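You operate a simulated robot arm through the tools that you are given. There is no shell and no other tool. Be economical: measure what you need, move in short steps, check, and stop when the job is done.

Carry out the task below with a simulated robot arm. There is one attempt and no reset: what you move stays moved.

Task
Press the yellow primer once, then the blue primer twice, then open the bleed lever and shut it again.
Fine: the air pockets then stand under the vents and the grit over the traps; both loops end clear after one bleed.

It is judged by the outcome, as a careful person would: the job done as asked, and still so three seconds after it is handed in. It fails if anything else is knocked over, pushed out of place, dropped, spilled or broken.

Robot
A 7-joint arm with a two-finger parallel gripper on a trunk, on a base that drives. Base frame: it is fixed to the floor where the robot stands at the start and does not move with it; the origin is under the middle of the robot, x ahead of it, y to its left, z up; the surface under the hand at the start is at about z = 0.828. Lengths are in m, angles in rad, forces in N, time in s.
With the tool pointing down near the work surface it reaches from about 0.34 to 0.74 m from the robot's upright axis, wherever it stands. Its first joint turns from -2.007 to 2.007 rad. Places, roughly: bleed lever [0.4, 0.2, 0.8]; blue primer [0.6, 0, 0.9]; priming stand [0.7, 0.3, 1]; yellow primer [0.4, 0.4, 0.9]. Payload 3.91 kg.
The TCP is the grasp point between the finger pads, 0.03 m short of the fingertips. In the tool frame z runs along the fingers and y along their closing line. The gripper opens to 0.11 m. The fingers are 0.02 m wide and 0.01 m thick; the gripper's body (0.048 by 0.112 m) begins 0.055 m behind the TCP.
Orientation is that of the tool frame in the base frame, as [roll, pitch, yaw] about the fixed x, y, z axes, in that order (R = Rz(yaw) Ry(pitch) Rx(roll)). With the fingers straight down and closing along the base's y, the tool's x points along the base's -x, its y along +y and its z along -z.

Tools
- The arm moves only by the tool arm_command. Its argument "deltas" is a list of rows, each a list of 7 numbers: the shift along the tool's x, y, z in m, then the turn, a rotation vector about the tool's x, y, z in rad, then the finger opening in m, from 0 to 0.11. In form: [[dx, dy, dz, wx, wy, wz, fingers], ...]. A call has 1 to 10 rows; each row shifts and turns the commanded pose from where the row before left it, along the tool's axes as they then stand. Rows are played at 5 a second. More than 0.05 m and 0.15 rad between two rows, or a gripper value outside its range, and nothing of the call is played. A pose out of reach is approached as far as the arm can. The call stops where the force on the tool passes 60 N (or 10 N more than at its start, if that is more) or the arm is blocked; 0.2 s more then pass. Each finger travels about 0.108 m/s and halts on what it meets, pressing with about 43 N; the grip force reading is that of the motor and also rises with nothing between the fingers. The clock runs only during rows and for 0.2 s after the last one: add rows that do not move to give the fingers time. The reply holds the time, the measured pose of the TCP, the force on the tool along the base axes, the opening and the grip force, in the units named above and with some noise, with the torque about the TCP (base axes, N m) and any sound that the robot's microphone picked up.
- Cameras (640 x 400 px; columns grow to the right, rows downward): "scene" is now at [0.0297, 0.15, 1.6676]; the picture's right is [-0.08, -1.00, 0.00], its down [-0.78, 0.06, -0.62] and it looks along [0.62, -0.05, -0.79] (base axes); focal length 270 px, centre (320, 200). "wrist" rides on the gripper at [0.072, 0.017, -0.103] in the tool frame; the picture's right is [-0.23, 0.97, 0.00], its down [-0.76, -0.18, -0.62] and it looks along [-0.61, -0.14, 0.78] (tool axes); focal length 222 px, centre (320, 200). There is no depth. A picture from a camera that has moved, and an enlarged one, comes with that camera's place and axes in the base frame and with its lens. The place of the scene camera against the robot may be out by one fixed shift of up to 0.025 m in any direction.
- camera(camera): a new picture of that camera. It takes no simulated time.
- lift_body(by): slides the trunk up (or, below 0, down) by that many m; the arm and the scene camera ride with it, the base frame stays. It gives what a move gives, with no picture.
- drive_base(legs): drives the robot by 1 to 6 legs, each [ahead, turn to the left] in m and rad, along the robot's own axes; the way and the turn of a leg run together, so that a leg with both is an arc; at most 1.5 m and 3.142 rad a leg. The arm and the cameras ride along, it lands a little off, and it stops where it bumps. It gives what a move gives.
- pan_tilt(pan, tilt): turns the head with the scene camera to pan (to the left, within 2.705 rad either way) and tilt (down, from -0.506 to 1.204), counted from straight ahead of the robot. It gives what a move gives.
- zoom(camera, box): a new picture of the part [left, top, right, bottom] of that camera's present view, enlarged. It takes no simulated time.
- sign_off(): hands the job in; it is judged then, once.

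Go step by step. Nothing tells you exact positions but the pictures and the camera data: compare them with the known pose of the tool, close in by small moves and look again before you grip or let go. The budget is 120 turns and 82 pictures, counting those below and the enlarged ones. Unless the task says otherwise, let go and move clear before handing in, and close with one line.

The tools are called after ">>>" as a command line: name --pt "numbers of a row" for each row, then --argument value for the rest, lists and objects as JSON in quotes. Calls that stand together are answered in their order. arm_command: Moves the arm, as the interface text tells. Its arguments: {"type":"object","properties":{"deltas":{"type":"array","items":{"type":"array","items":{"type":"number"}}}},"required":["deltas"]} The other tools are called the same way: lift_body (by) slides the trunk up or down; drive_base (legs) drives the base; pan_tilt (pan, tilt) turns the head that bears the scene camera; camera (camera) takes a picture; zoom (camera, box) takes an enlarged picture of a part of a camera's view; sign_off () hands the job in.

At the start:

```text
time_s: 0.0
tcp_pos: [0.4668, 0.279, 1.2264]
orientation: [-3.141, 0.0, 3.141]
force: [-0.1, 0.2, 0.0]
ft_torque: [0.03, 0.0, 0.01]
gripper_width: 0.11
gripper_force: 0.0
trunk travel left (down, up): [-0.775, 0.215]
robot x, y, heading: [-0.0, -0.0028, -0.0]
head pan, tilt: [-0.08, 0.902]
```

scene: 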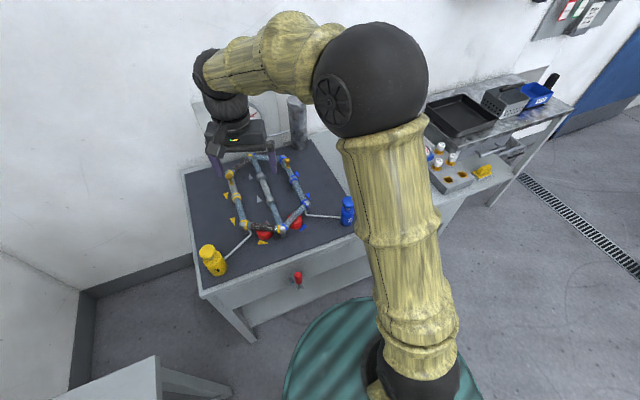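
wrist: 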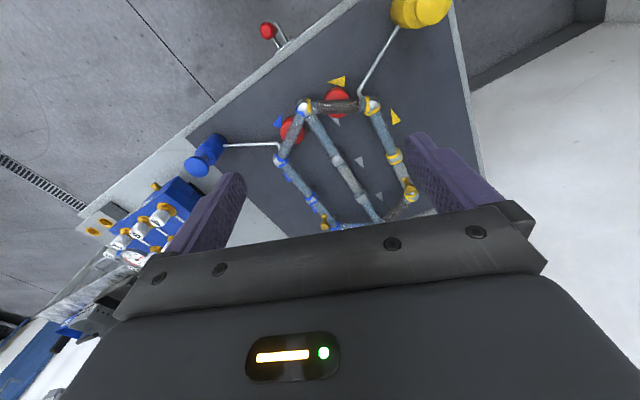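

I see a table with a piping panel, a yellow primer at front left, a blue one at right and a red lever on the front edge. I'll take closer views first.

>>> zoom --camera "scene" --box '[180, 130, 370, 300]'

>>> zoom --camera "wrist" --box '[170, 0, 490, 240]'

```text
2.35 times, centred on (275, 215) of scene
camera zoom: at [0.0297, 0.15, 1.6676], right [-0.08, -1.0, 0.0], down [-0.78, 0.06, -0.62], along [0.62, -0.05, -0.79], focal length 636 px, centre (426, 165)
```

zoom: 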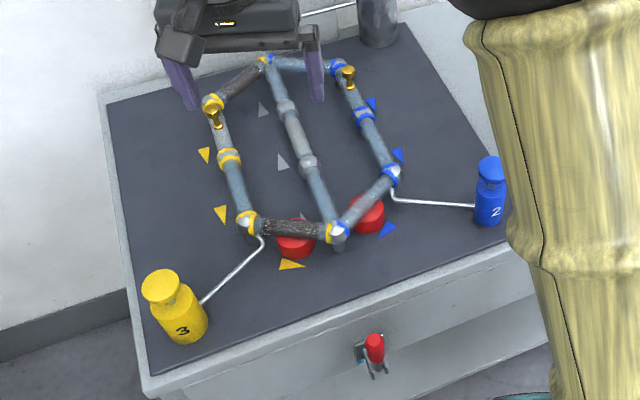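

```text
1.67 times, centred on (330, 120) of wrist
camera zoom: at [0.394, 0.2946, 1.33], right [0.23, 0.97, 0.0], down [0.76, -0.18, 0.62], along [0.61, -0.14, -0.78], focal length 370 px, centre (303, 333)
```

zoom: 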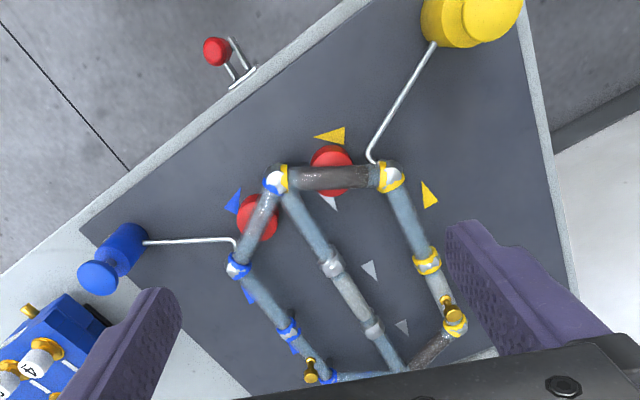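

Estimates: yellow cap is about (0.43, 0.455, 0.93), blue cap about (0.61, 0.0, 0.92) and the lever about (0.395, 0.195, 0.80). I'll close the fingers and hover above yellow to look closer.

>>> arm_command --pt "0.007 0.035 0.02 0 0 0 0.05" --pt "0.007 0.035 0.02 0 0 0 0" --pt "0.007 0.035 0.03 0 0 0 0" --pt "0.007 0.035 0.03 0 0 0 0" --pt "0.007 0.035 0.02 0 0 0 0" --pt "0 0 0 0 0 0 0" --pt "0 0 0 0 0 0 0"

>>> camera --camera "wrist"

>>> camera --camera "scene"

```text
time_s: 1.6
tcp_pos: [0.43, 0.4551, 1.1033]
orientation: [-3.141, -0.001, 3.141]
force: [0.7, 0.3, 0.1]
ft_torque: [0.01, 0.0, 0.04]
gripper_width: 0.0
gripper_force: 38.3
trunk travel left (down, up): [-0.775, 0.215]
robot x, y, heading: [-0.0034, -0.0006, 0.003]
head pan, tilt: [-0.08, 0.902]
```

```text
77 pictures are left
camera wrist: at [0.3578, 0.4705, 1.2075], right [0.23, 0.97, 0.0], down [0.76, -0.18, 0.62], along [0.61, -0.14, -0.78], focal length 222 px, centre (320, 200)
```

wrist: 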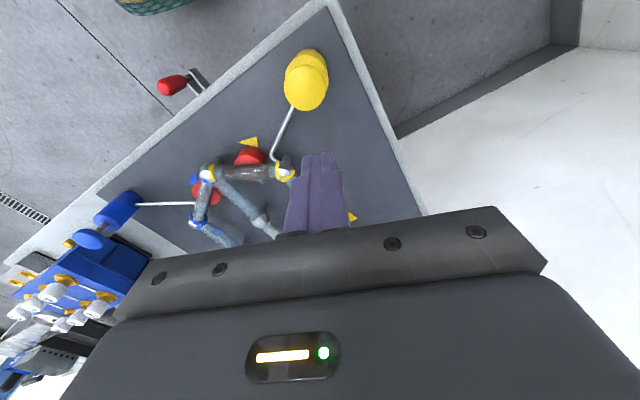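

```text
76 pictures are left
camera scene: at [0.0298, 0.1506, 1.6676], right [-0.08, -1.0, 0.0], down [-0.78, 0.06, -0.62], along [0.62, -0.05, -0.79], focal length 270 px, centre (320, 200)
```

scene: 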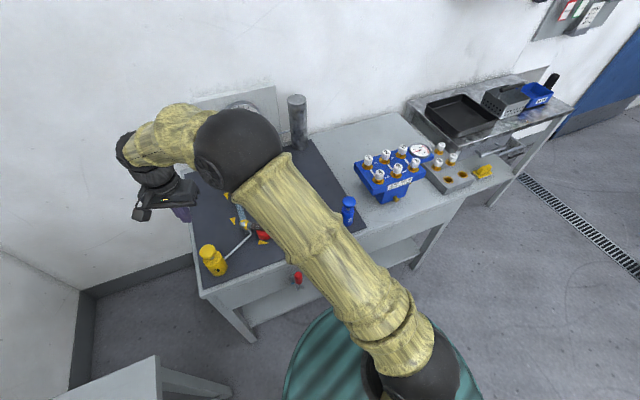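

The cap is nearer the robot than the finger line. I'll zoom in to get its height and centre.

>>> zoom --camera "wrist" --box '[240, 20, 400, 120]'

>>> zoom --camera "scene" --box '[180, 210, 340, 310]'

```text
4.00 times, centred on (320, 70) of wrist
camera zoom: at [0.3578, 0.4705, 1.2075], right [0.23, 0.97, 0.0], down [0.76, -0.18, 0.62], along [0.61, -0.14, -0.78], focal length 888 px, centre (320, 720)
```

zoom: 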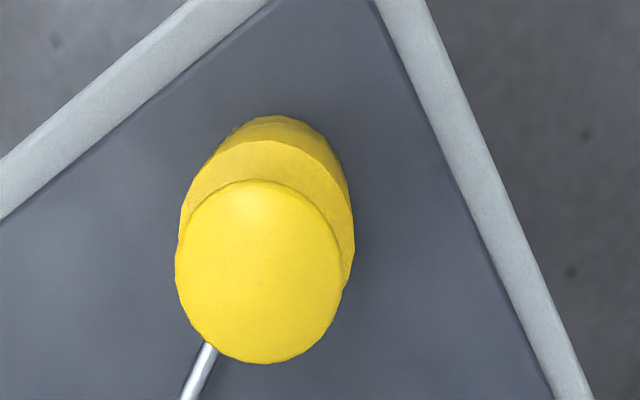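

```text
4.00 times, centred on (260, 260) of scene
camera zoom: at [0.0298, 0.1506, 1.6676], right [-0.08, -1.0, 0.0], down [-0.78, 0.06, -0.62], along [0.62, -0.05, -0.79], focal length 1082 px, centre (560, -40)
```

zoom: 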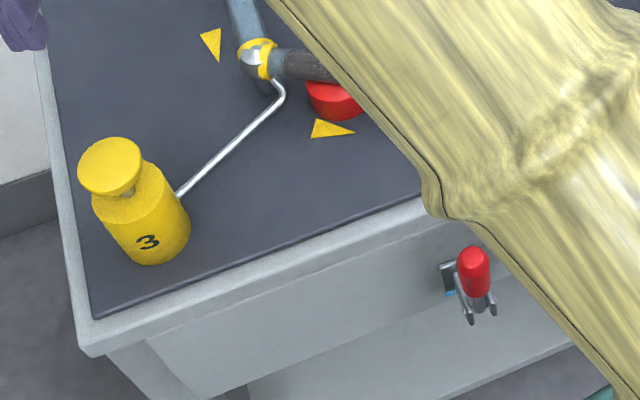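

From the wrist camera, the cap centre is about (0.408, 0.442). I'll move over it, lower a little, and check.

>>> arm_command --pt "0.011 -0.007 0.02 0 0 0 0" --pt "0.011 -0.006 0.03 0 0 0 0" --pt "0 0 0.03 0 0 0 0" --pt "0 0 0 0 0 0 0"

>>> camera --camera "wrist"

>>> zoom --camera "scene" --box '[140, 170, 300, 290]'

```text
time_s: 2.6
tcp_pos: [0.4091, 0.4423, 1.0263]
orientation: [-3.141, -0.001, 3.141]
force: [-0.1, -0.6, 0.6]
ft_torque: [0.0, 0.0, -0.02]
gripper_width: 0.0
gripper_force: 37.9
trunk travel left (down, up): [-0.775, 0.215]
robot x, y, heading: [0.0032, 0.0026, 0.003]
head pan, tilt: [-0.08, 0.902]
```

```text
73 pictures are left
camera wrist: at [0.3367, 0.4572, 1.1307], right [0.23, 0.97, 0.0], down [0.76, -0.18, 0.62], along [0.61, -0.14, -0.78], focal length 222 px, centre (320, 200)
```

wrist: 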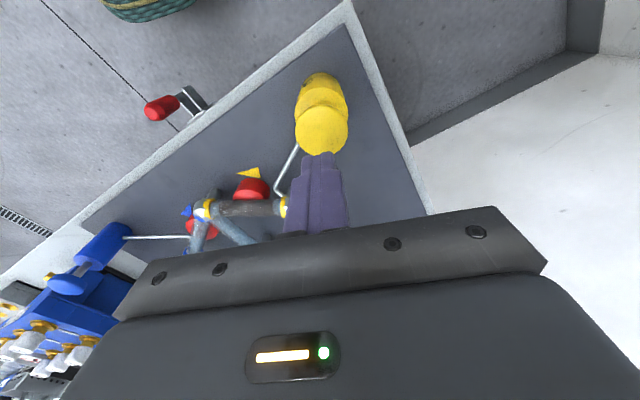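

```text
3.33 times, centred on (220, 230) of scene
camera zoom: at [0.0294, 0.1498, 1.6677], right [-0.08, -1.0, 0.0], down [-0.78, 0.06, -0.62], along [0.62, -0.05, -0.79], focal length 901 px, centre (653, 100)
```

zoom: 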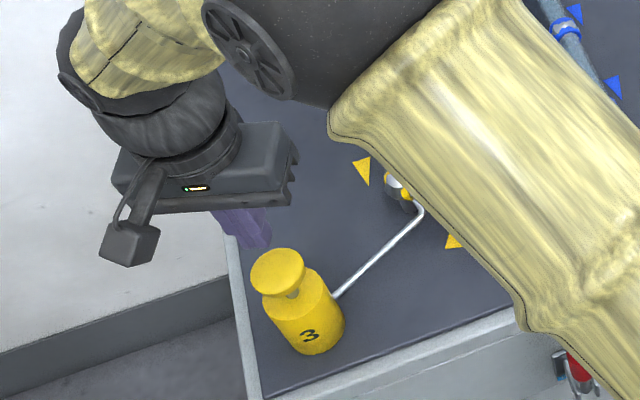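

Triangulation puts the cap top at (0.410, 0.442, 0.936), so contact should come at TCP z of about 0.966. I'll approach and press in small rows.

>>> arm_command --pt "0 0 0.025 0 0 0 0" --pt "0 0 0.025 0 0 0 0" --pt "0 0 0.006 0 0 0 0" --pt "0 0 0.004 0 0 0 0"

```text
time_s: 3.6
tcp_pos: [0.409, 0.441, 0.9665]
orientation: [3.14, 0.002, -3.141]
force: [2.2, 2.2, 5.2]
ft_torque: [0.02, -0.01, -0.01]
gripper_width: 0.0
gripper_force: 37.5
trunk travel left (down, up): [-0.775, 0.215]
robot x, y, heading: [0.0036, -0.0012, -0.0]
head pan, tilt: [-0.08, 0.902]
heard: click
```

I heard a click at light contact with about 5 N. I'll look before doing anything more.

>>> zoom --camera "scene" --box '[140, 170, 300, 290]'

>>> camera --camera "wrist"

```text
3.33 times, centred on (220, 230) of scene
camera zoom: at [0.0295, 0.15, 1.6677], right [-0.08, -1.0, 0.0], down [-0.78, 0.06, -0.62], along [0.62, -0.05, -0.79], focal length 901 px, centre (653, 100)
```

zoom: 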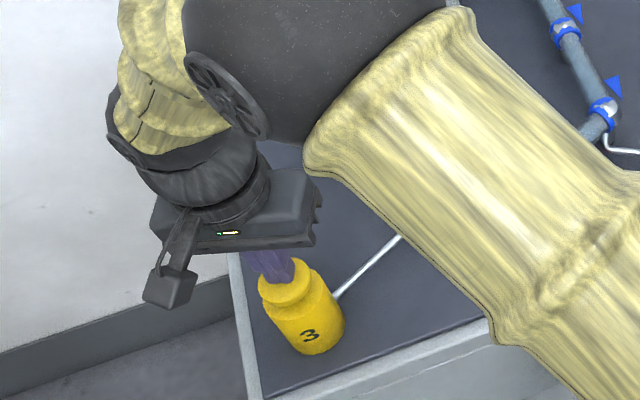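

```text
70 pictures are left
camera wrist: at [0.3361, 0.4571, 1.0697], right [0.23, 0.97, 0.0], down [0.76, -0.18, 0.62], along [0.61, -0.14, -0.78], focal length 222 px, centre (320, 200)
```

wrist: 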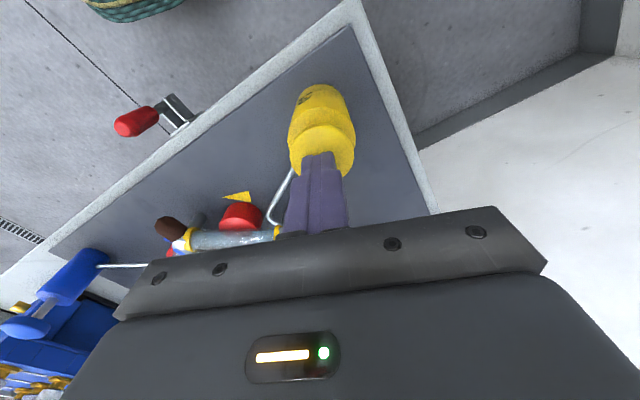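

The plunger went down and the piping contents visibly shifted, so yellow is pressed. I'll retract straight up and look at the panel.

>>> arm_command --pt "0 0 -0.03 0 0 0 0" --pt "0 0 -0.05 0 0 0 0" --pt "0 0 -0.05 0 0 0 0" --pt "0 0 -0.04 0 0 0 0" --pt "0 0 0 0 0 0 0"

>>> camera --camera "wrist"

>>> camera --camera "scene"

```text
time_s: 4.8
tcp_pos: [0.4099, 0.4412, 1.1352]
orientation: [-3.138, 0.001, 3.141]
force: [-0.3, -0.9, 0.3]
ft_torque: [-0.01, 0.01, 0.01]
gripper_width: 0.0
gripper_force: 38.1
trunk travel left (down, up): [-0.775, 0.215]
robot x, y, heading: [-0.0035, 0.0007, -0.001]
head pan, tilt: [-0.08, 0.902]
```

```text
69 pictures are left
camera wrist: at [0.3362, 0.4573, 1.239], right [0.23, 0.97, 0.0], down [0.76, -0.18, 0.62], along [0.61, -0.14, -0.78], focal length 222 px, centre (320, 200)
```

wrist: 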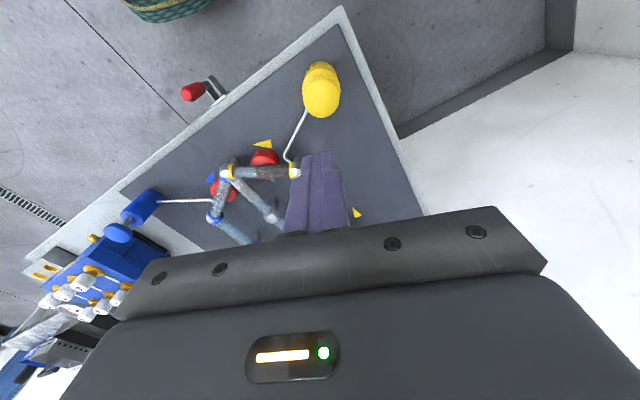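

```text
68 pictures are left
camera scene: at [0.03, 0.1505, 1.6676], right [-0.08, -1.0, 0.0], down [-0.78, 0.06, -0.62], along [0.62, -0.05, -0.79], focal length 270 px, centre (320, 200)
```

scene: 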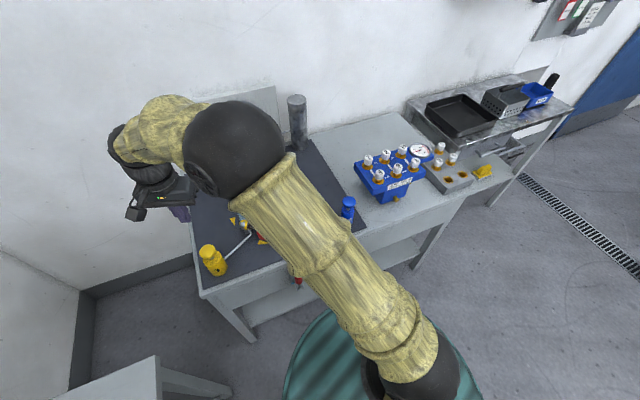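

Yellow sprang back. I'll head toward blue, pausing halfway to see the loop.

>>> arm_command --pt "-0.012 -0.044 -0.015 0 0 0 0" --pt "-0.012 -0.044 -0.015 0 0 0 0" --pt "-0.012 -0.044 -0.015 0 0 0 0" --pt "-0.012 -0.044 -0.015 0 0 0 0" --pt "0 0 0 0 0 0 0"

>>> zoom --camera "wrist" --box '[170, 0, 490, 240]'

>>> zoom --camera "scene" --box '[180, 130, 370, 300]'

```text
time_s: 6.0
tcp_pos: [0.4559, 0.2678, 1.1959]
orientation: [3.142, 0.001, 3.14]
force: [1.0, 0.4, 1.0]
ft_torque: [0.01, 0.0, 0.02]
gripper_width: 0.0001
gripper_force: 37.9
trunk travel left (down, up): [-0.775, 0.215]
robot x, y, heading: [0.0017, 0.0011, 0.003]
head pan, tilt: [-0.08, 0.902]
```

```text
1.67 times, centred on (330, 120) of wrist
camera zoom: at [0.3835, 0.2834, 1.2989], right [0.23, 0.97, 0.0], down [0.76, -0.18, 0.62], along [0.61, -0.14, -0.78], focal length 370 px, centre (303, 333)
```

zoom: 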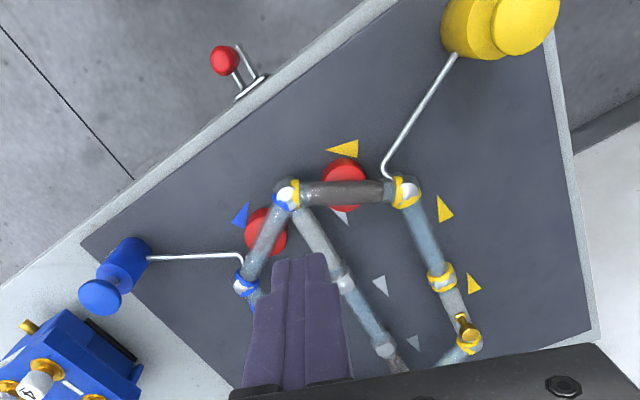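

```text
2.35 times, centred on (275, 215) of scene
camera zoom: at [0.0297, 0.1508, 1.6676], right [-0.08, -1.0, 0.0], down [-0.78, 0.06, -0.62], along [0.62, -0.05, -0.79], focal length 636 px, centre (426, 165)
```

zoom: 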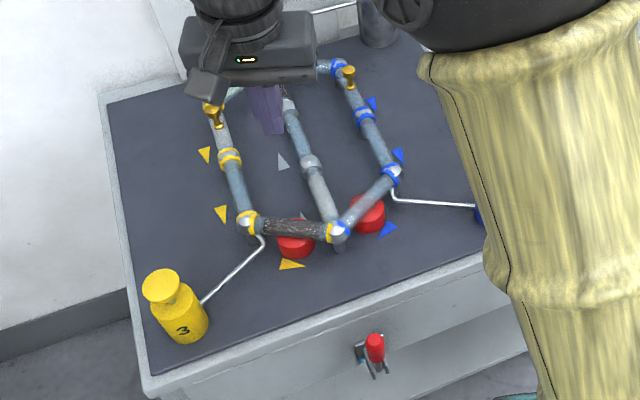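

Contents moved three segments, and grit and air now sit where expected on the yellow side. The plan looks consistent, and blue twice should bring air to its vent and grit to its trap. I'll go on to blue.

>>> arm_command --pt "-0.012 -0.044 0 0 0 0 0" --pt "-0.012 -0.044 0 0 0 0 0" --pt "-0.012 -0.044 0 0 0 0 0" --pt "-0.012 -0.044 0.01 0 0 0 0" --pt "-0.012 -0.044 0.01 0 0 0 0" --pt "-0.012 -0.044 0.01 0 0 0 0" --pt "0 0 0.04 0 0 0 0" --pt "0 0 0.03 0 0 0 0" --pt "0 0 0 0 0 0 0"

>>> camera --camera "wrist"

>>> camera --camera "scene"

```text
time_s: 8.0
tcp_pos: [0.532, -0.0012, 1.0965]
orientation: [3.14, 0.001, -3.141]
force: [0.5, 0.2, 0.7]
ft_torque: [0.02, 0.0, 0.02]
gripper_width: 0.0
gripper_force: 37.7
trunk travel left (down, up): [-0.775, 0.215]
robot x, y, heading: [0.0023, -0.0005, 0.002]
head pan, tilt: [-0.08, 0.902]
```

```text
65 pictures are left
camera wrist: at [0.4591, 0.0151, 1.2001], right [0.23, 0.97, 0.0], down [0.76, -0.18, 0.62], along [0.61, -0.14, -0.78], focal length 222 px, centre (320, 200)
```

wrist: 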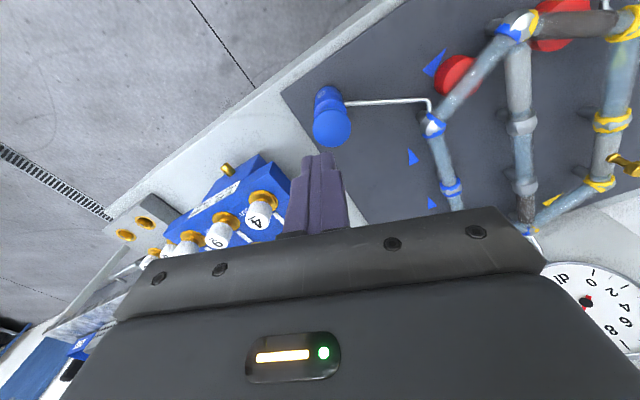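

```text
64 pictures are left
camera scene: at [0.0295, 0.1502, 1.6676], right [-0.08, -1.0, 0.0], down [-0.78, 0.06, -0.62], along [0.62, -0.05, -0.79], focal length 270 px, centre (320, 200)
```

scene: 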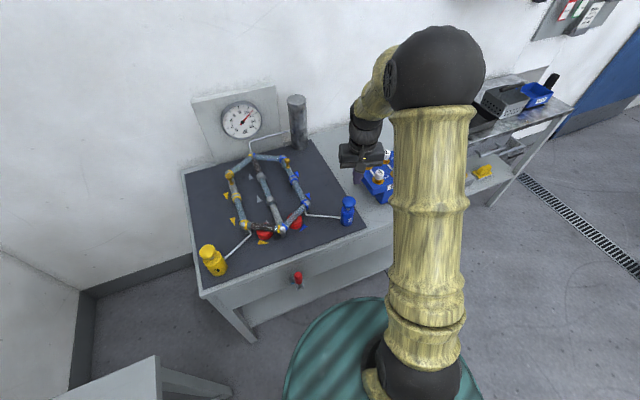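

I'll zoom on the blue cap and move partway for triangulation.

>>> zoom --camera "wrist" --box '[250, 70, 410, 170]'

>>> arm_command --pt "-0.013 0.005 0.03 0 0 0 0" --pt "-0.013 0.004 0.03 0 0 0 0" --pt "0 0 0 0 0 0 0"

>>> zoom --camera "wrist" --box '[220, 70, 420, 195]'

```text
4.00 times, centred on (330, 120) of wrist
camera zoom: at [0.4591, 0.0151, 1.2001], right [0.23, 0.97, 0.0], down [0.76, -0.18, 0.62], along [0.61, -0.14, -0.78], focal length 888 px, centre (280, 520)
```

zoom: 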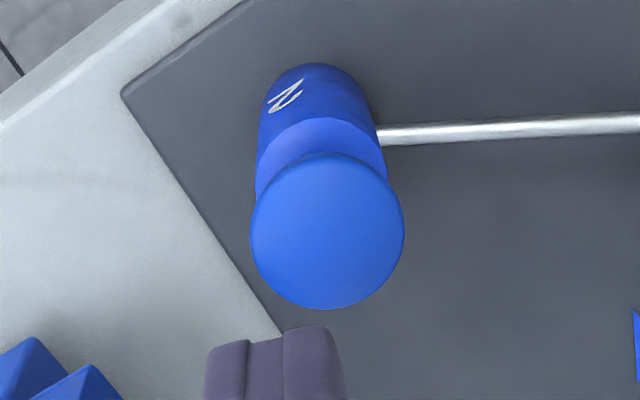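

```text
time_s: 8.8
tcp_pos: [0.5578, 0.008, 1.0393]
orientation: [3.141, 0.0, -3.139]
force: [-0.1, 0.9, 1.1]
ft_torque: [0.0, 0.03, 0.01]
gripper_width: 0.0
gripper_force: 37.7
trunk travel left (down, up): [-0.775, 0.215]
robot x, y, heading: [-0.0025, 0.0007, 0.002]
head pan, tilt: [-0.08, 0.902]
```

```text
3.20 times, centred on (320, 132) of wrist
camera zoom: at [0.4853, 0.0245, 1.1423], right [0.23, 0.97, 0.0], down [0.76, -0.18, 0.62], along [0.61, -0.14, -0.78], focal length 711 px, centre (320, 416)
```

zoom: 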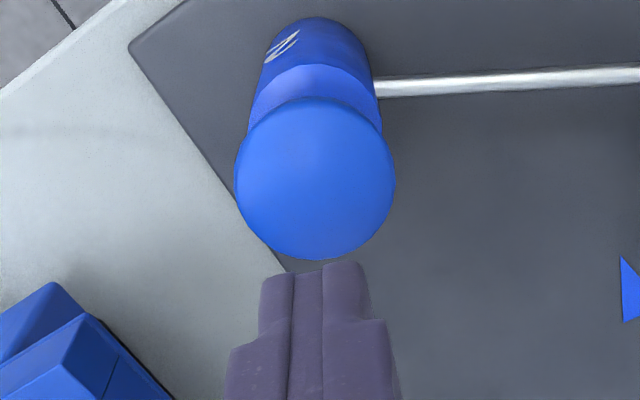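

The cap is right under the fingers at about (0.558, 0.007). First press, same end height as yellow.

>>> arm_command --pt "0 0 0.03 0 0 0 0" --pt "0 0 0.025 0 0 0 0" --pt "0 0 0.008 0 0 0 0" --pt "0 0 0.004 0 0 0 0" --pt "0 0 0.004 0 0 0 0"

```text
time_s: 10.0
tcp_pos: [0.555, 0.0076, 0.9664]
orientation: [3.141, 0.003, 3.141]
force: [-2.1, -0.7, 5.4]
ft_torque: [-0.06, 0.12, 0.05]
gripper_width: 0.0001
gripper_force: 37.3
trunk travel left (down, up): [-0.775, 0.215]
robot x, y, heading: [-0.0008, -0.0011, -0.001]
head pan, tilt: [-0.08, 0.902]
heard: click
```

Click heard for blue press one. I'll lift fully so the plunger resets, then check the panel.

>>> arm_command --pt "0 0 -0.03 0 0 0 0" --pt "0 0 -0.04 0 0 0 0" --pt "0 0 0 0 0 0 0" --pt "0 0 0 0 0 0 0"

>>> zoom --camera "scene" --box '[180, 130, 370, 300]'

```text
time_s: 11.0
tcp_pos: [0.5575, 0.0062, 1.0372]
orientation: [3.141, 0.002, -3.14]
force: [-0.6, 0.7, 0.6]
ft_torque: [-0.01, 0.01, 0.03]
gripper_width: 0.0
gripper_force: 37.9
trunk travel left (down, up): [-0.775, 0.215]
robot x, y, heading: [0.0034, -0.0012, 0.001]
head pan, tilt: [-0.08, 0.902]
```

```text
2.35 times, centred on (275, 215) of scene
camera zoom: at [0.0295, 0.1499, 1.6677], right [-0.08, -1.0, 0.0], down [-0.78, 0.06, -0.62], along [0.62, -0.05, -0.79], focal length 636 px, centre (426, 165)
```

zoom: 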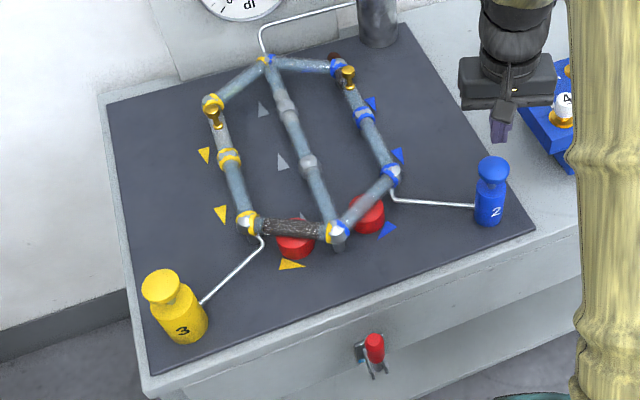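

A dark slug seems to be still in transit near the back. I'll let a second pass and look again.

>>> arm_command --pt "0 0 0 0 0 0 0" --pt "0 0 0 0 0 0 0" --pt "0 0 0 0 0 0 0" --pt "0 0 0 0 0 0 0" --pt "0 0 0 0 0 0 0"

>>> zoom --camera "scene" --box '[210, 140, 320, 250]'

```text
time_s: 12.2
tcp_pos: [0.5572, 0.008, 1.0377]
orientation: [-3.141, 0.0, -3.141]
force: [0.2, 0.3, -0.1]
ft_torque: [-0.02, 0.0, 0.04]
gripper_width: 0.0002
gripper_force: 37.9
trunk travel left (down, up): [-0.775, 0.215]
robot x, y, heading: [0.0016, 0.0021, 0.001]
head pan, tilt: [-0.08, 0.902]
```

```text
3.64 times, centred on (265, 195) of scene
camera zoom: at [0.0297, 0.15, 1.6677], right [-0.08, -1.0, 0.0], down [-0.78, 0.06, -0.62], along [0.62, -0.05, -0.79], focal length 983 px, centre (520, 218)
```

zoom: 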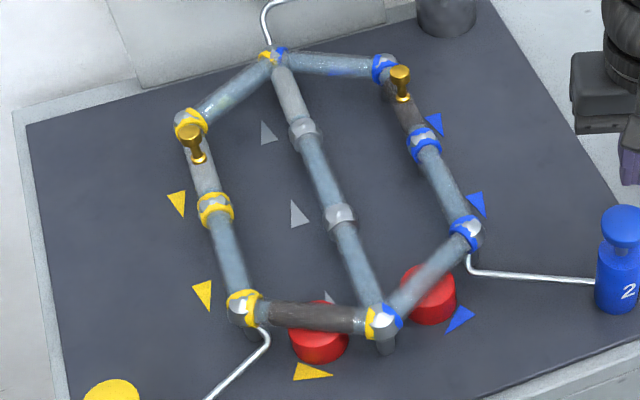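

Blue moved two segments, with grit now at its upper right pipe and air at the centre top. Second blue press next, then retract.

>>> arm_command --pt "0 0 0.03 0 0 0 0" --pt "0 0 0.025 0 0 0 0" --pt "0 0 0.008 0 0 0 0" --pt "0 0 0.004 0 0 0 0" --pt "0 0 0.004 0 0 0 0"

```text
time_s: 13.4
tcp_pos: [0.5562, 0.0085, 0.965]
orientation: [-3.141, 0.002, -3.141]
force: [2.6, -1.6, 1.8]
ft_torque: [0.13, 0.16, 0.0]
gripper_width: 0.0
gripper_force: 37.9
trunk travel left (down, up): [-0.775, 0.215]
robot x, y, heading: [-0.0004, -0.0019, 0.001]
head pan, tilt: [-0.08, 0.902]
heard: click
```

Click again. I'll lift clear, wait for things to settle, and check.

>>> arm_command --pt "0 0 -0.03 0 0 0 0" --pt "0 0 -0.05 0 0 0 0" --pt "0 0 -0.04 0 0 0 0" --pt "0 0 0 0 0 0 0" --pt "0 0 0 0 0 0 0" --pt "0 0 0 0 0 0 0" --pt "0 0 0 0 0 0 0" --pt "0 0 0 0 0 0 0" --pt "0 0 0 0 0 0 0"

>>> zoom --camera "scene" --box '[210, 140, 320, 250]'

>>> zoom --camera "scene" --box '[260, 240, 340, 310]'

```text
time_s: 15.4
tcp_pos: [0.5542, 0.0048, 1.0841]
orientation: [-3.141, 0.0, 3.141]
force: [0.1, 0.3, 0.6]
ft_torque: [-0.03, 0.0, 0.02]
gripper_width: 0.0002
gripper_force: 37.3
trunk travel left (down, up): [-0.775, 0.215]
robot x, y, heading: [0.0015, -0.0, -0.003]
head pan, tilt: [-0.08, 0.902]
```

```text
3.64 times, centred on (265, 195) of scene
camera zoom: at [0.0297, 0.1499, 1.6677], right [-0.08, -1.0, 0.0], down [-0.78, 0.06, -0.62], along [0.62, -0.05, -0.79], focal length 983 px, centre (520, 218)
```

zoom: 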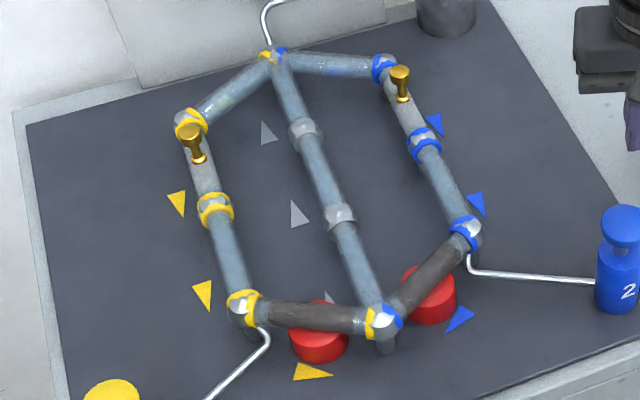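

```text
5.71 times, centred on (300, 275) of scene
camera zoom: at [0.0297, 0.1499, 1.6677], right [-0.08, -1.0, 0.0], down [-0.78, 0.06, -0.62], along [0.62, -0.05, -0.79], focal length 1545 px, centre (434, -229)
```

zoom: 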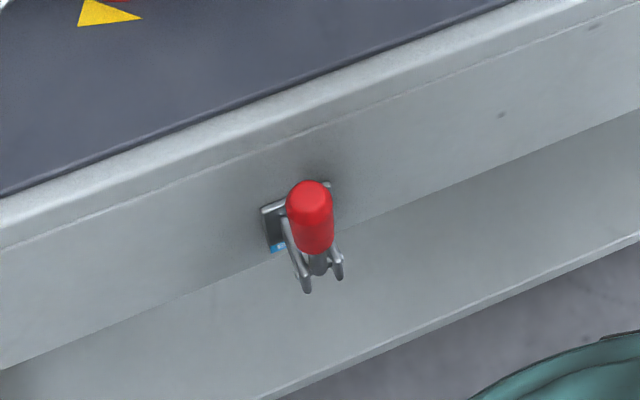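

Both air pockets are under the vents and both grit slugs are over the traps. For the lever I'll back up a little for a better view and working distance.

>>> drive_base --legs '[[-0.15, 0]]'

>>> camera --camera "wrist"

>>> camera --camera "scene"

```text
time_s: 16.9
tcp_pos: [0.4006, 0.01, 1.0856]
orientation: [3.141, 0.002, -3.134]
force: [-0.1, 0.0, 0.4]
ft_torque: [-0.01, -0.01, -0.02]
gripper_width: 0.0
gripper_force: 38.0
trunk travel left (down, up): [-0.775, 0.215]
robot x, y, heading: [-0.1525, -0.0026, 0.005]
head pan, tilt: [-0.08, 0.902]
```

```text
57 pictures are left
camera wrist: at [0.3281, 0.0251, 1.1893], right [0.22, 0.98, 0.0], down [0.76, -0.17, 0.62], along [0.61, -0.14, -0.78], focal length 222 px, centre (320, 200)
```

wrist: 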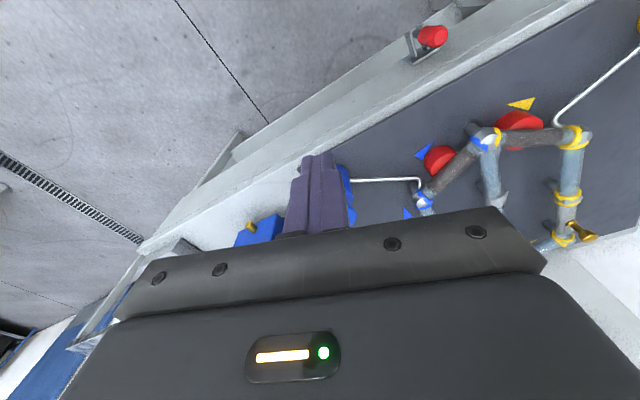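

```text
56 pictures are left
camera scene: at [-0.1244, 0.1497, 1.6677], right [-0.07, -1.0, 0.0], down [-0.78, 0.06, -0.62], along [0.62, -0.05, -0.78], focal length 270 px, centre (320, 200)
```

scene: 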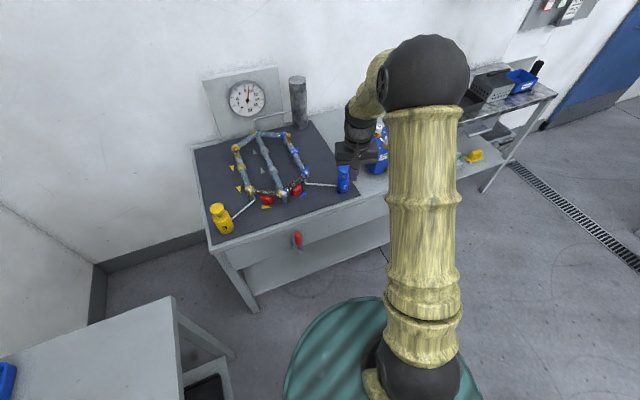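

>>> zoom --camera "scene" --box '[270, 210, 330, 260]'

>>> zoom --camera "wrist" --box '[380, 0, 480, 80]'

```text
8.00 times, centred on (300, 235) of scene
camera zoom: at [-0.1244, 0.1497, 1.6677], right [-0.07, -1.0, 0.0], down [-0.78, 0.06, -0.62], along [0.62, -0.05, -0.78], focal length 2163 px, centre (480, -80)
```

zoom: 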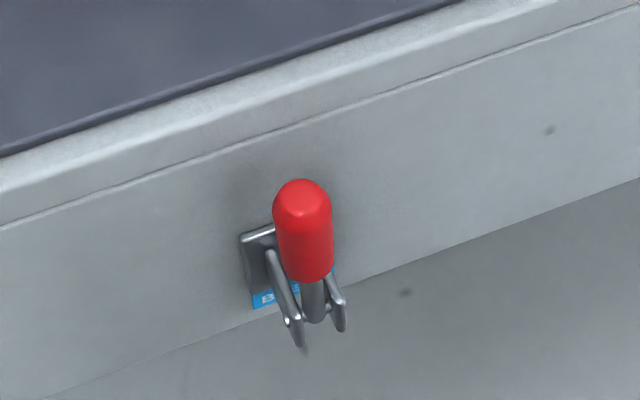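

```text
5.00 times, centred on (430, 40) of wrist
camera zoom: at [0.3281, 0.0251, 1.1893], right [0.22, 0.98, 0.0], down [0.76, -0.17, 0.62], along [0.61, -0.14, -0.78], focal length 1111 px, centre (-230, 1000)
```

zoom: 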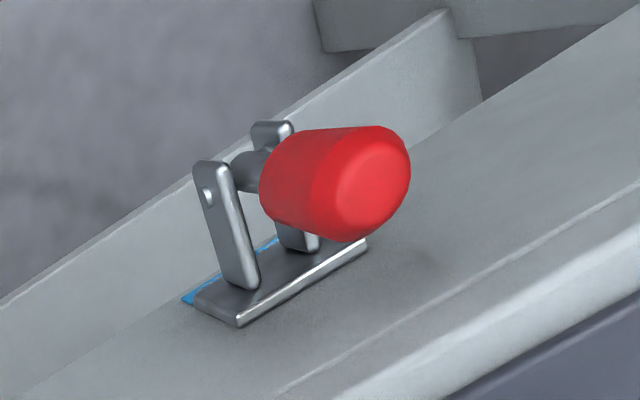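

The lever is a red handle standing upright on a pivot between two cheeks on the apron. Its top is about (0.380, 0.182, 0.805) and its pivot about z 0.71, and the front edge is yawed about 0.31 rad. It should swing outward and down. I'll yaw the gripper so it closes along the edge and hover above the handle with the fingers open.

>>> arm_command --pt "0 0 0 0 0 -0.1 0.03" --pt "0 0 0 0 0 -0.1 0.06" --pt "0 0 0 0 0 -0.1 0.06" --pt "-0.008 0.0425 0.02 0 0 0 0.06" --pt "-0.008 0.0425 0.02 0 0 0 0.06" --pt "-0.008 0.0425 0.02 0 0 0 0.06" --pt "-0.008 0.0425 0.02 0 0 0 0.06" --pt "0 0 0 0 0 0 0.06"

>>> camera --camera "wrist"

>>> zoom --camera "scene" --box '[230, 150, 390, 270]'

```text
time_s: 18.7
tcp_pos: [0.3836, 0.1807, 1.0045]
orientation: [-3.141, -0.001, -2.837]
force: [0.0, -0.3, -0.4]
ft_torque: [0.02, 0.03, 0.02]
gripper_width: 0.0599
gripper_force: 0.1
trunk travel left (down, up): [-0.775, 0.215]
robot x, y, heading: [-0.1496, 0.0019, 0.007]
head pan, tilt: [-0.08, 0.902]
```

```text
53 pictures are left
camera wrist: at [0.3088, 0.1743, 1.1071], right [-0.08, 1.0, 0.0], down [0.78, 0.06, 0.62], along [0.62, 0.05, -0.78], focal length 222 px, centre (320, 200)
```

wrist: 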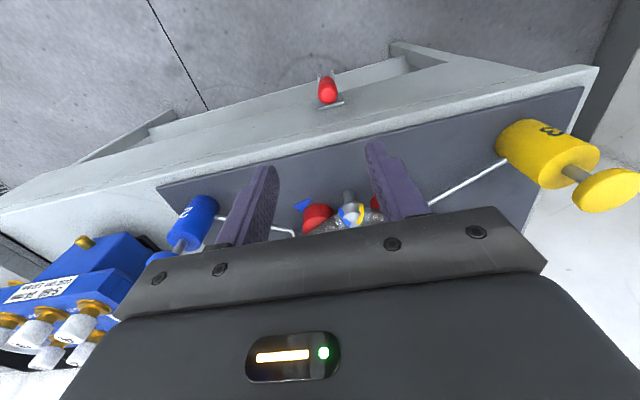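

```text
3.33 times, centred on (310, 210) of scene
camera zoom: at [-0.1232, 0.149, 1.6677], right [-0.07, -1.0, 0.0], down [-0.78, 0.06, -0.62], along [0.62, -0.05, -0.79], focal length 901 px, centre (353, 167)
```

zoom: 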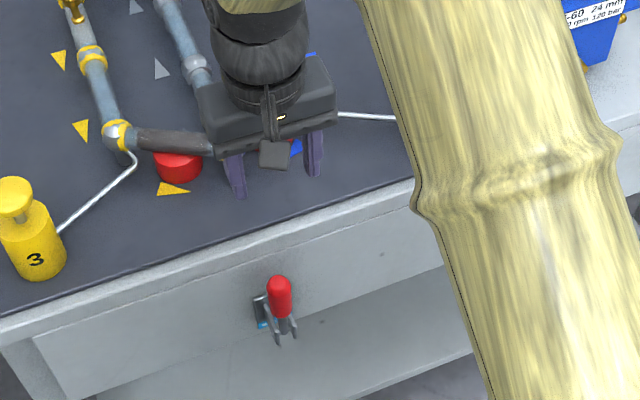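

>>> zoom --camera "wrist" --box '[280, 50, 380, 125]'

```text
5.33 times, centred on (330, 88) of wrist
camera zoom: at [0.3088, 0.1743, 1.1071], right [-0.08, 1.0, 0.0], down [0.78, 0.06, 0.62], along [0.62, 0.05, -0.78], focal length 1185 px, centre (267, 800)
```

zoom: 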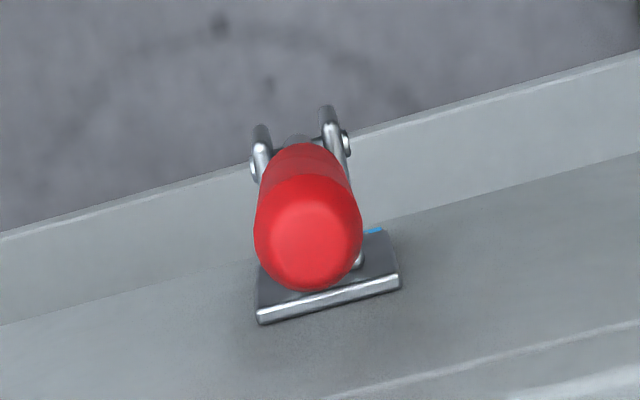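

Refined handle top centre is (0.3835, 0.191, 0.79), diameter about 0.027. I'll descend to just above it and check the straddle.

>>> arm_command --pt "-0.003 0.0098 0.04 0 0 0 0.06" --pt "0 0 0.045 0 0 0 0.06" --pt "0 0 0.045 0 0 0 0.06" --pt "0 0 0.025 0 0 0 0.06" --pt "0 0 0 0 0 0 0.06"

>>> camera --camera "wrist"

>>> zoom --camera "scene" --box '[250, 190, 350, 270]'

```text
time_s: 19.9
tcp_pos: [0.383, 0.1916, 0.8469]
orientation: [-3.141, 0.0, -2.835]
force: [0.0, 0.2, -0.5]
ft_torque: [0.02, -0.01, 0.0]
gripper_width: 0.0602
gripper_force: 0.1
trunk travel left (down, up): [-0.775, 0.215]
robot x, y, heading: [-0.1566, -0.003, 0.004]
head pan, tilt: [-0.08, 0.902]
```

```text
50 pictures are left
camera wrist: at [0.3085, 0.1853, 0.9509], right [-0.08, 1.0, 0.0], down [0.78, 0.06, 0.62], along [0.62, 0.05, -0.78], focal length 222 px, centre (320, 200)
```

wrist: 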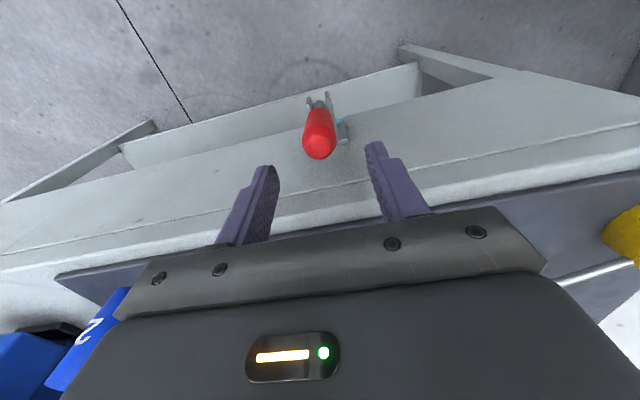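

```text
5.00 times, centred on (300, 230) of scene
camera zoom: at [-0.1231, 0.1497, 1.6677], right [-0.07, -1.0, 0.0], down [-0.78, 0.06, -0.62], along [0.62, -0.05, -0.79], focal length 1352 px, centre (420, 50)
```

zoom: 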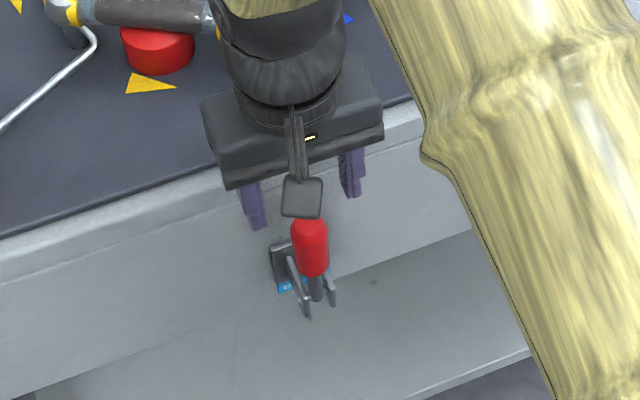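

Aligned well. I'll take a look at the small blue label, then grip.

>>> zoom --camera "scene" --box '[299, 239, 321, 255]'

>>> arm_command --pt "0 0 0.03 0 0 0 0.06" --pt "0 0 0.03 0 0 0 0.06" --pt "0 0 0.012 0 0 0 0.06" --pt "0 0 0 0 0 0 0.06"

>>> camera --camera "wrist"

```text
16.00 times, centred on (310, 247) of scene
camera zoom: at [-0.1231, 0.1497, 1.6677], right [-0.07, -1.0, 0.0], down [-0.78, 0.06, -0.62], along [0.62, -0.05, -0.79], focal length 4327 px, centre (480, -552)
```

zoom: 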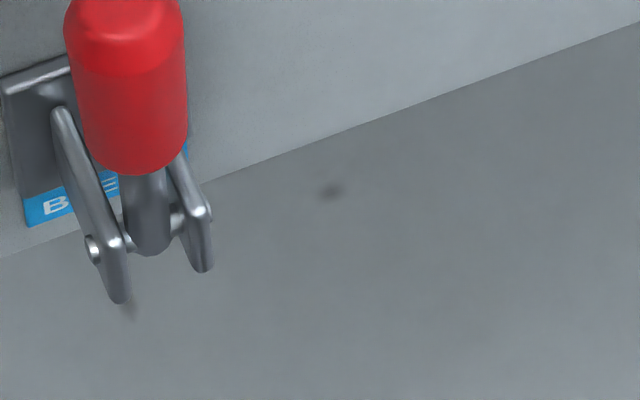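

```text
time_s: 20.9
tcp_pos: [0.3815, 0.1913, 0.7762]
orientation: [3.141, 0.0, -2.835]
force: [-0.8, 0.4, -0.2]
ft_torque: [-0.01, 0.0, 0.02]
gripper_width: 0.0599
gripper_force: 0.0
trunk travel left (down, up): [-0.775, 0.215]
robot x, y, heading: [-0.1498, -0.0011, 0.011]
head pan, tilt: [-0.08, 0.902]
```

```text
47 pictures are left
camera wrist: at [0.3083, 0.1854, 0.8795], right [-0.08, 1.0, 0.0], down [0.78, 0.06, 0.62], along [0.62, 0.05, -0.78], focal length 222 px, centre (320, 200)
```

wrist: 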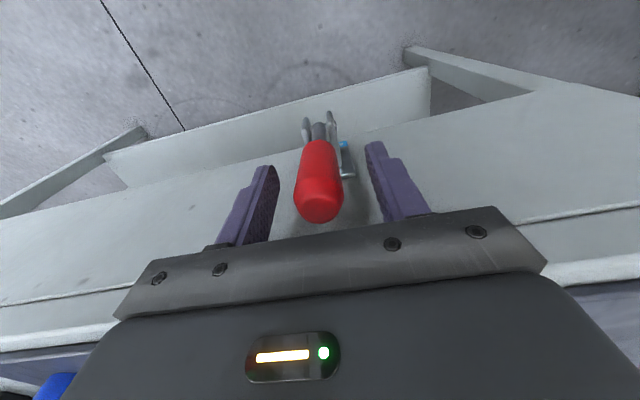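

The handle is centred between the fingers, and the label reads "BLEED". I'll close on it and pull outward by about 20° to test the swing direction.

>>> arm_command --pt "0 0 0 0 0 0 0.04" --pt "0 0 0 0 0 0 0.024" --pt "0 0 0 0 0 0 0.02" --pt "0 0 0 0 0 0 0.02"

>>> arm_command --pt "0.008 0 0.0004 0 0 0 0.02" --pt "0.008 0 0.001 0 0 0 0.02" --pt "0.008 0 0.0017 0 0 0 0.02" --pt "0.0077 0 0.0025 0 0 0 0.02"

>>> camera --camera "wrist"

```text
time_s: 21.9
tcp_pos: [0.3829, 0.191, 0.7751]
orientation: [3.141, 0.0, -2.835]
force: [0.9, -4.0, -0.8]
ft_torque: [-0.01, -0.03, -0.04]
gripper_width: 0.0267
gripper_force: 45.0
trunk travel left (down, up): [-0.775, 0.215]
robot x, y, heading: [-0.1536, 0.0032, 0.008]
head pan, tilt: [-0.08, 0.902]
```

```text
time_s: 22.9
tcp_pos: [0.3498, 0.1784, 0.7724]
orientation: [-3.141, -0.011, -2.835]
force: [3.3, -2.5, -10.7]
ft_torque: [0.14, 0.09, 0.1]
gripper_width: 0.0272
gripper_force: 6.8
trunk travel left (down, up): [-0.775, 0.215]
robot x, y, heading: [-0.1536, 0.0008, 0.002]
head pan, tilt: [-0.08, 0.902]
```

```text
46 pictures are left
camera wrist: at [0.2756, 0.1736, 0.8769], right [-0.08, 1.0, 0.0], down [0.79, 0.06, 0.62], along [0.61, 0.05, -0.79], focal length 222 px, centre (320, 200)
```

wrist: 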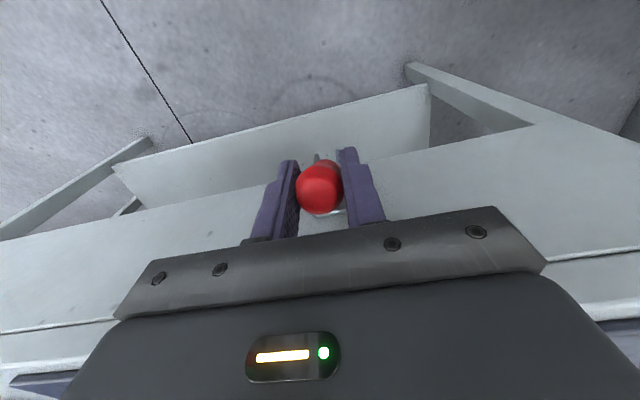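

It swings outward as expected, though the downward pull says the radius is slightly smaller than assumed. I'll continue the arc a bit lower.

>>> arm_command --pt "0.006 0 0.0045 0 0 0 0.02" --pt "0.0065 0 0.0045 0 0 0 0.02" --pt "0.0055 0 0.0045 0 0 0 0.02" --pt "0.0055 0 0.005 0 0 0 0.02" --pt "0.0047 0 0.0055 0 0 0 0.02" --pt "0.0046 0 0.0055 0 0 0 0.02"

>>> camera --camera "wrist"

>>> zoom --camera "scene" --box '[210, 120, 350, 270]'

```text
time_s: 24.3
tcp_pos: [0.3191, 0.1702, 0.7423]
orientation: [3.142, 0.001, -2.836]
force: [2.6, -17.8, 4.9]
ft_torque: [0.13, -0.08, 0.04]
gripper_width: 0.0289
gripper_force: 8.7
trunk travel left (down, up): [-0.775, 0.215]
robot x, y, heading: [-0.1511, -0.0022, 0.008]
head pan, tilt: [-0.08, 0.902]
```

```text
45 pictures are left
camera wrist: at [0.2444, 0.1641, 0.8465], right [-0.08, 1.0, 0.0], down [0.78, 0.06, 0.62], along [0.62, 0.05, -0.78], focal length 222 px, centre (320, 200)
```

wrist: 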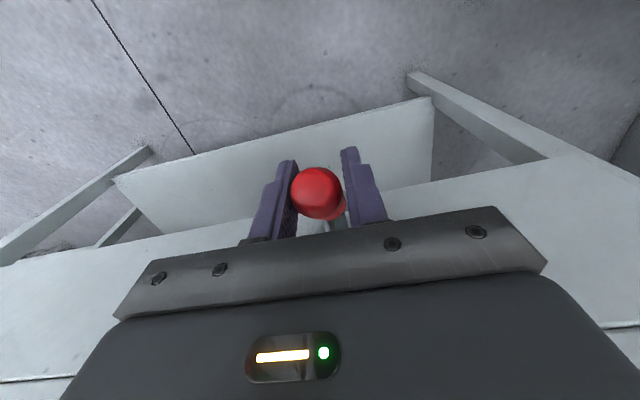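

```text
2.67 times, centred on (280, 195) of scene
camera zoom: at [-0.1228, 0.1476, 1.6677], right [-0.07, -1.0, 0.0], down [-0.78, 0.06, -0.62], along [0.62, -0.04, -0.79], focal length 721 px, centre (427, 213)
```

zoom: 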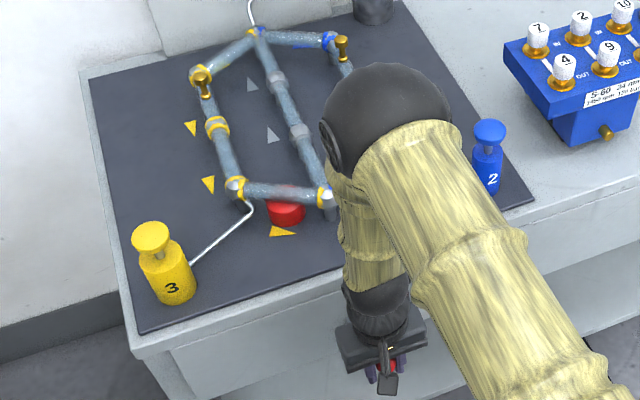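

The grit and air in the yellow loop already look cleared, so the bleed is open. There's some sideways load, so I'll ease that while opening a bit further.

>>> arm_command --pt "0.0036 -0.0015 0.0062 0 0 0 0.02" --pt "0.0036 -0.0015 0.0063 0 0 0 0.02" --pt "0.0025 -0.001 0.0068 0 0 0 0.02" --pt "0.0025 -0.001 0.0068 0 0 0 0.02"

>>> zoom --camera "wrist" --box '[240, 130, 400, 250]'

>>> zoom --camera "scene" --box '[210, 120, 350, 270]'

```text
time_s: 25.3
tcp_pos: [0.3056, 0.1653, 0.7185]
orientation: [3.141, 0.0, -2.833]
force: [-17.0, 3.9, 20.4]
ft_torque: [0.87, -1.23, 0.4]
gripper_width: 0.0268
gripper_force: 45.0
trunk travel left (down, up): [-0.775, 0.215]
robot x, y, heading: [-0.1497, -0.0034, 0.003]
head pan, tilt: [-0.08, 0.902]
```

```text
3.33 times, centred on (320, 190) of wrist
camera zoom: at [0.2312, 0.158, 0.8229], right [-0.08, 1.0, 0.0], down [0.78, 0.06, 0.62], along [0.62, 0.05, -0.78], focal length 740 px, centre (320, 233)
```

zoom: 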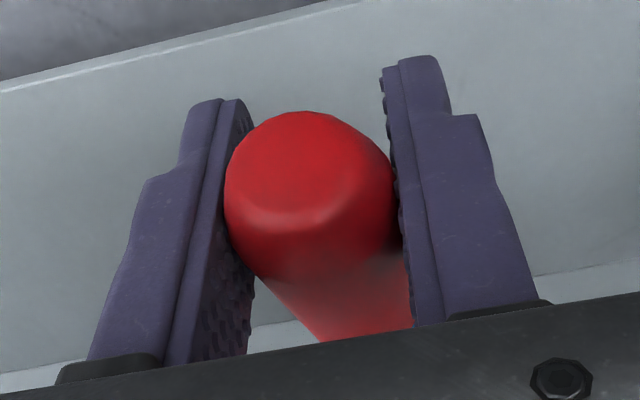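

```text
2.67 times, centred on (280, 195) of scene
camera zoom: at [-0.1272, 0.1493, 1.6679], right [-0.07, -1.0, 0.0], down [-0.78, 0.06, -0.62], along [0.62, -0.05, -0.78], focal length 721 px, centre (427, 213)
```

zoom: 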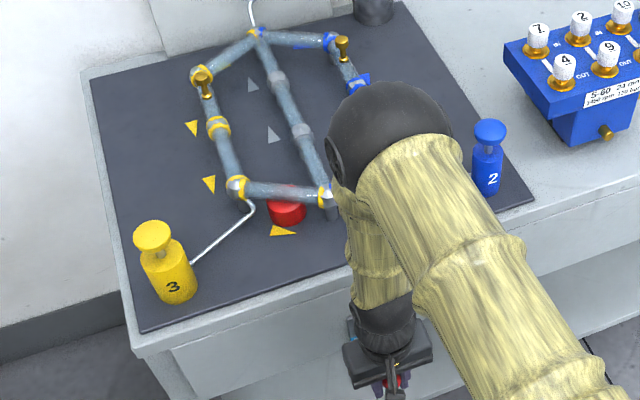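

Upward resistance suggests the open stop is reached, and the vent and trap segments are clear. Now I'll reverse the arc to shut the lever.

>>> arm_command --pt "-0.0025 0.001 -0.0068 0 0 0 0.02" --pt "-0.0025 0.001 -0.0068 0 0 0 0.02" --pt "-0.0036 0.0015 -0.0063 0 0 0 0.02" --pt "-0.0036 0.0015 -0.0062 0 0 0 0.02" --pt "-0.0046 0 -0.0055 0 0 0 0.02" --pt "-0.0047 0 -0.0055 0 0 0 0.02" --pt "-0.0055 0 -0.005 0 0 0 0.02"

>>> arm_command --pt "-0.0055 0 -0.0045 0 0 0 0.02" --pt "-0.0065 0 -0.0045 0 0 0 0.02" --pt "-0.006 0 -0.0045 0 0 0 0.02" --pt "-0.0077 0 -0.0025 0 0 0 0.02" --pt "-0.008 0 -0.0017 0 0 0 0.02" --pt "-0.008 0 -0.001 0 0 0 0.02" --pt "-0.008 0 -0.0004 0 0 0 0.02" --pt "0 0 0 0 0 0 0.02"

>>> camera --camera "wrist"

```text
time_s: 26.9
tcp_pos: [0.3356, 0.1748, 0.7555]
orientation: [-3.141, -0.001, -2.839]
force: [6.4, -9.1, -39.5]
ft_torque: [-0.18, 1.51, 0.56]
gripper_width: 0.0268
gripper_force: 44.6
trunk travel left (down, up): [-0.775, 0.215]
robot x, y, heading: [-0.1511, 0.002, 0.006]
head pan, tilt: [-0.08, 0.902]
```

```text
time_s: 28.7
tcp_pos: [0.3817, 0.1917, 0.7795]
orientation: [3.14, 0.005, -2.836]
force: [-3.4, -6.0, 6.6]
ft_torque: [0.38, -0.65, -0.04]
gripper_width: 0.0264
gripper_force: 45.4
trunk travel left (down, up): [-0.775, 0.215]
robot x, y, heading: [-0.1507, -0.0025, 0.007]
head pan, tilt: [-0.08, 0.902]
```

```text
41 pictures are left
camera wrist: at [0.3067, 0.184, 0.8828], right [-0.08, 1.0, 0.0], down [0.78, 0.06, 0.63], along [0.63, 0.05, -0.78], focal length 222 px, centre (320, 200)
```

wrist: 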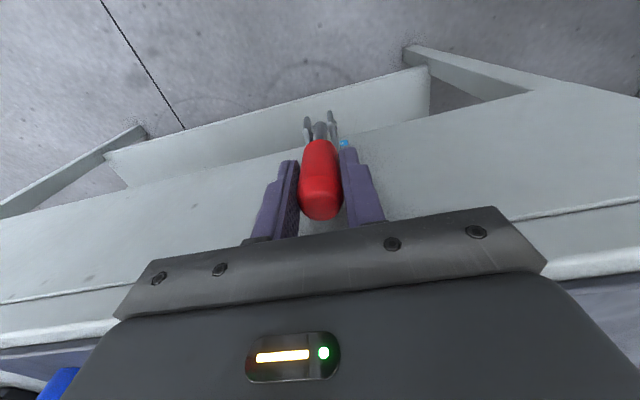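

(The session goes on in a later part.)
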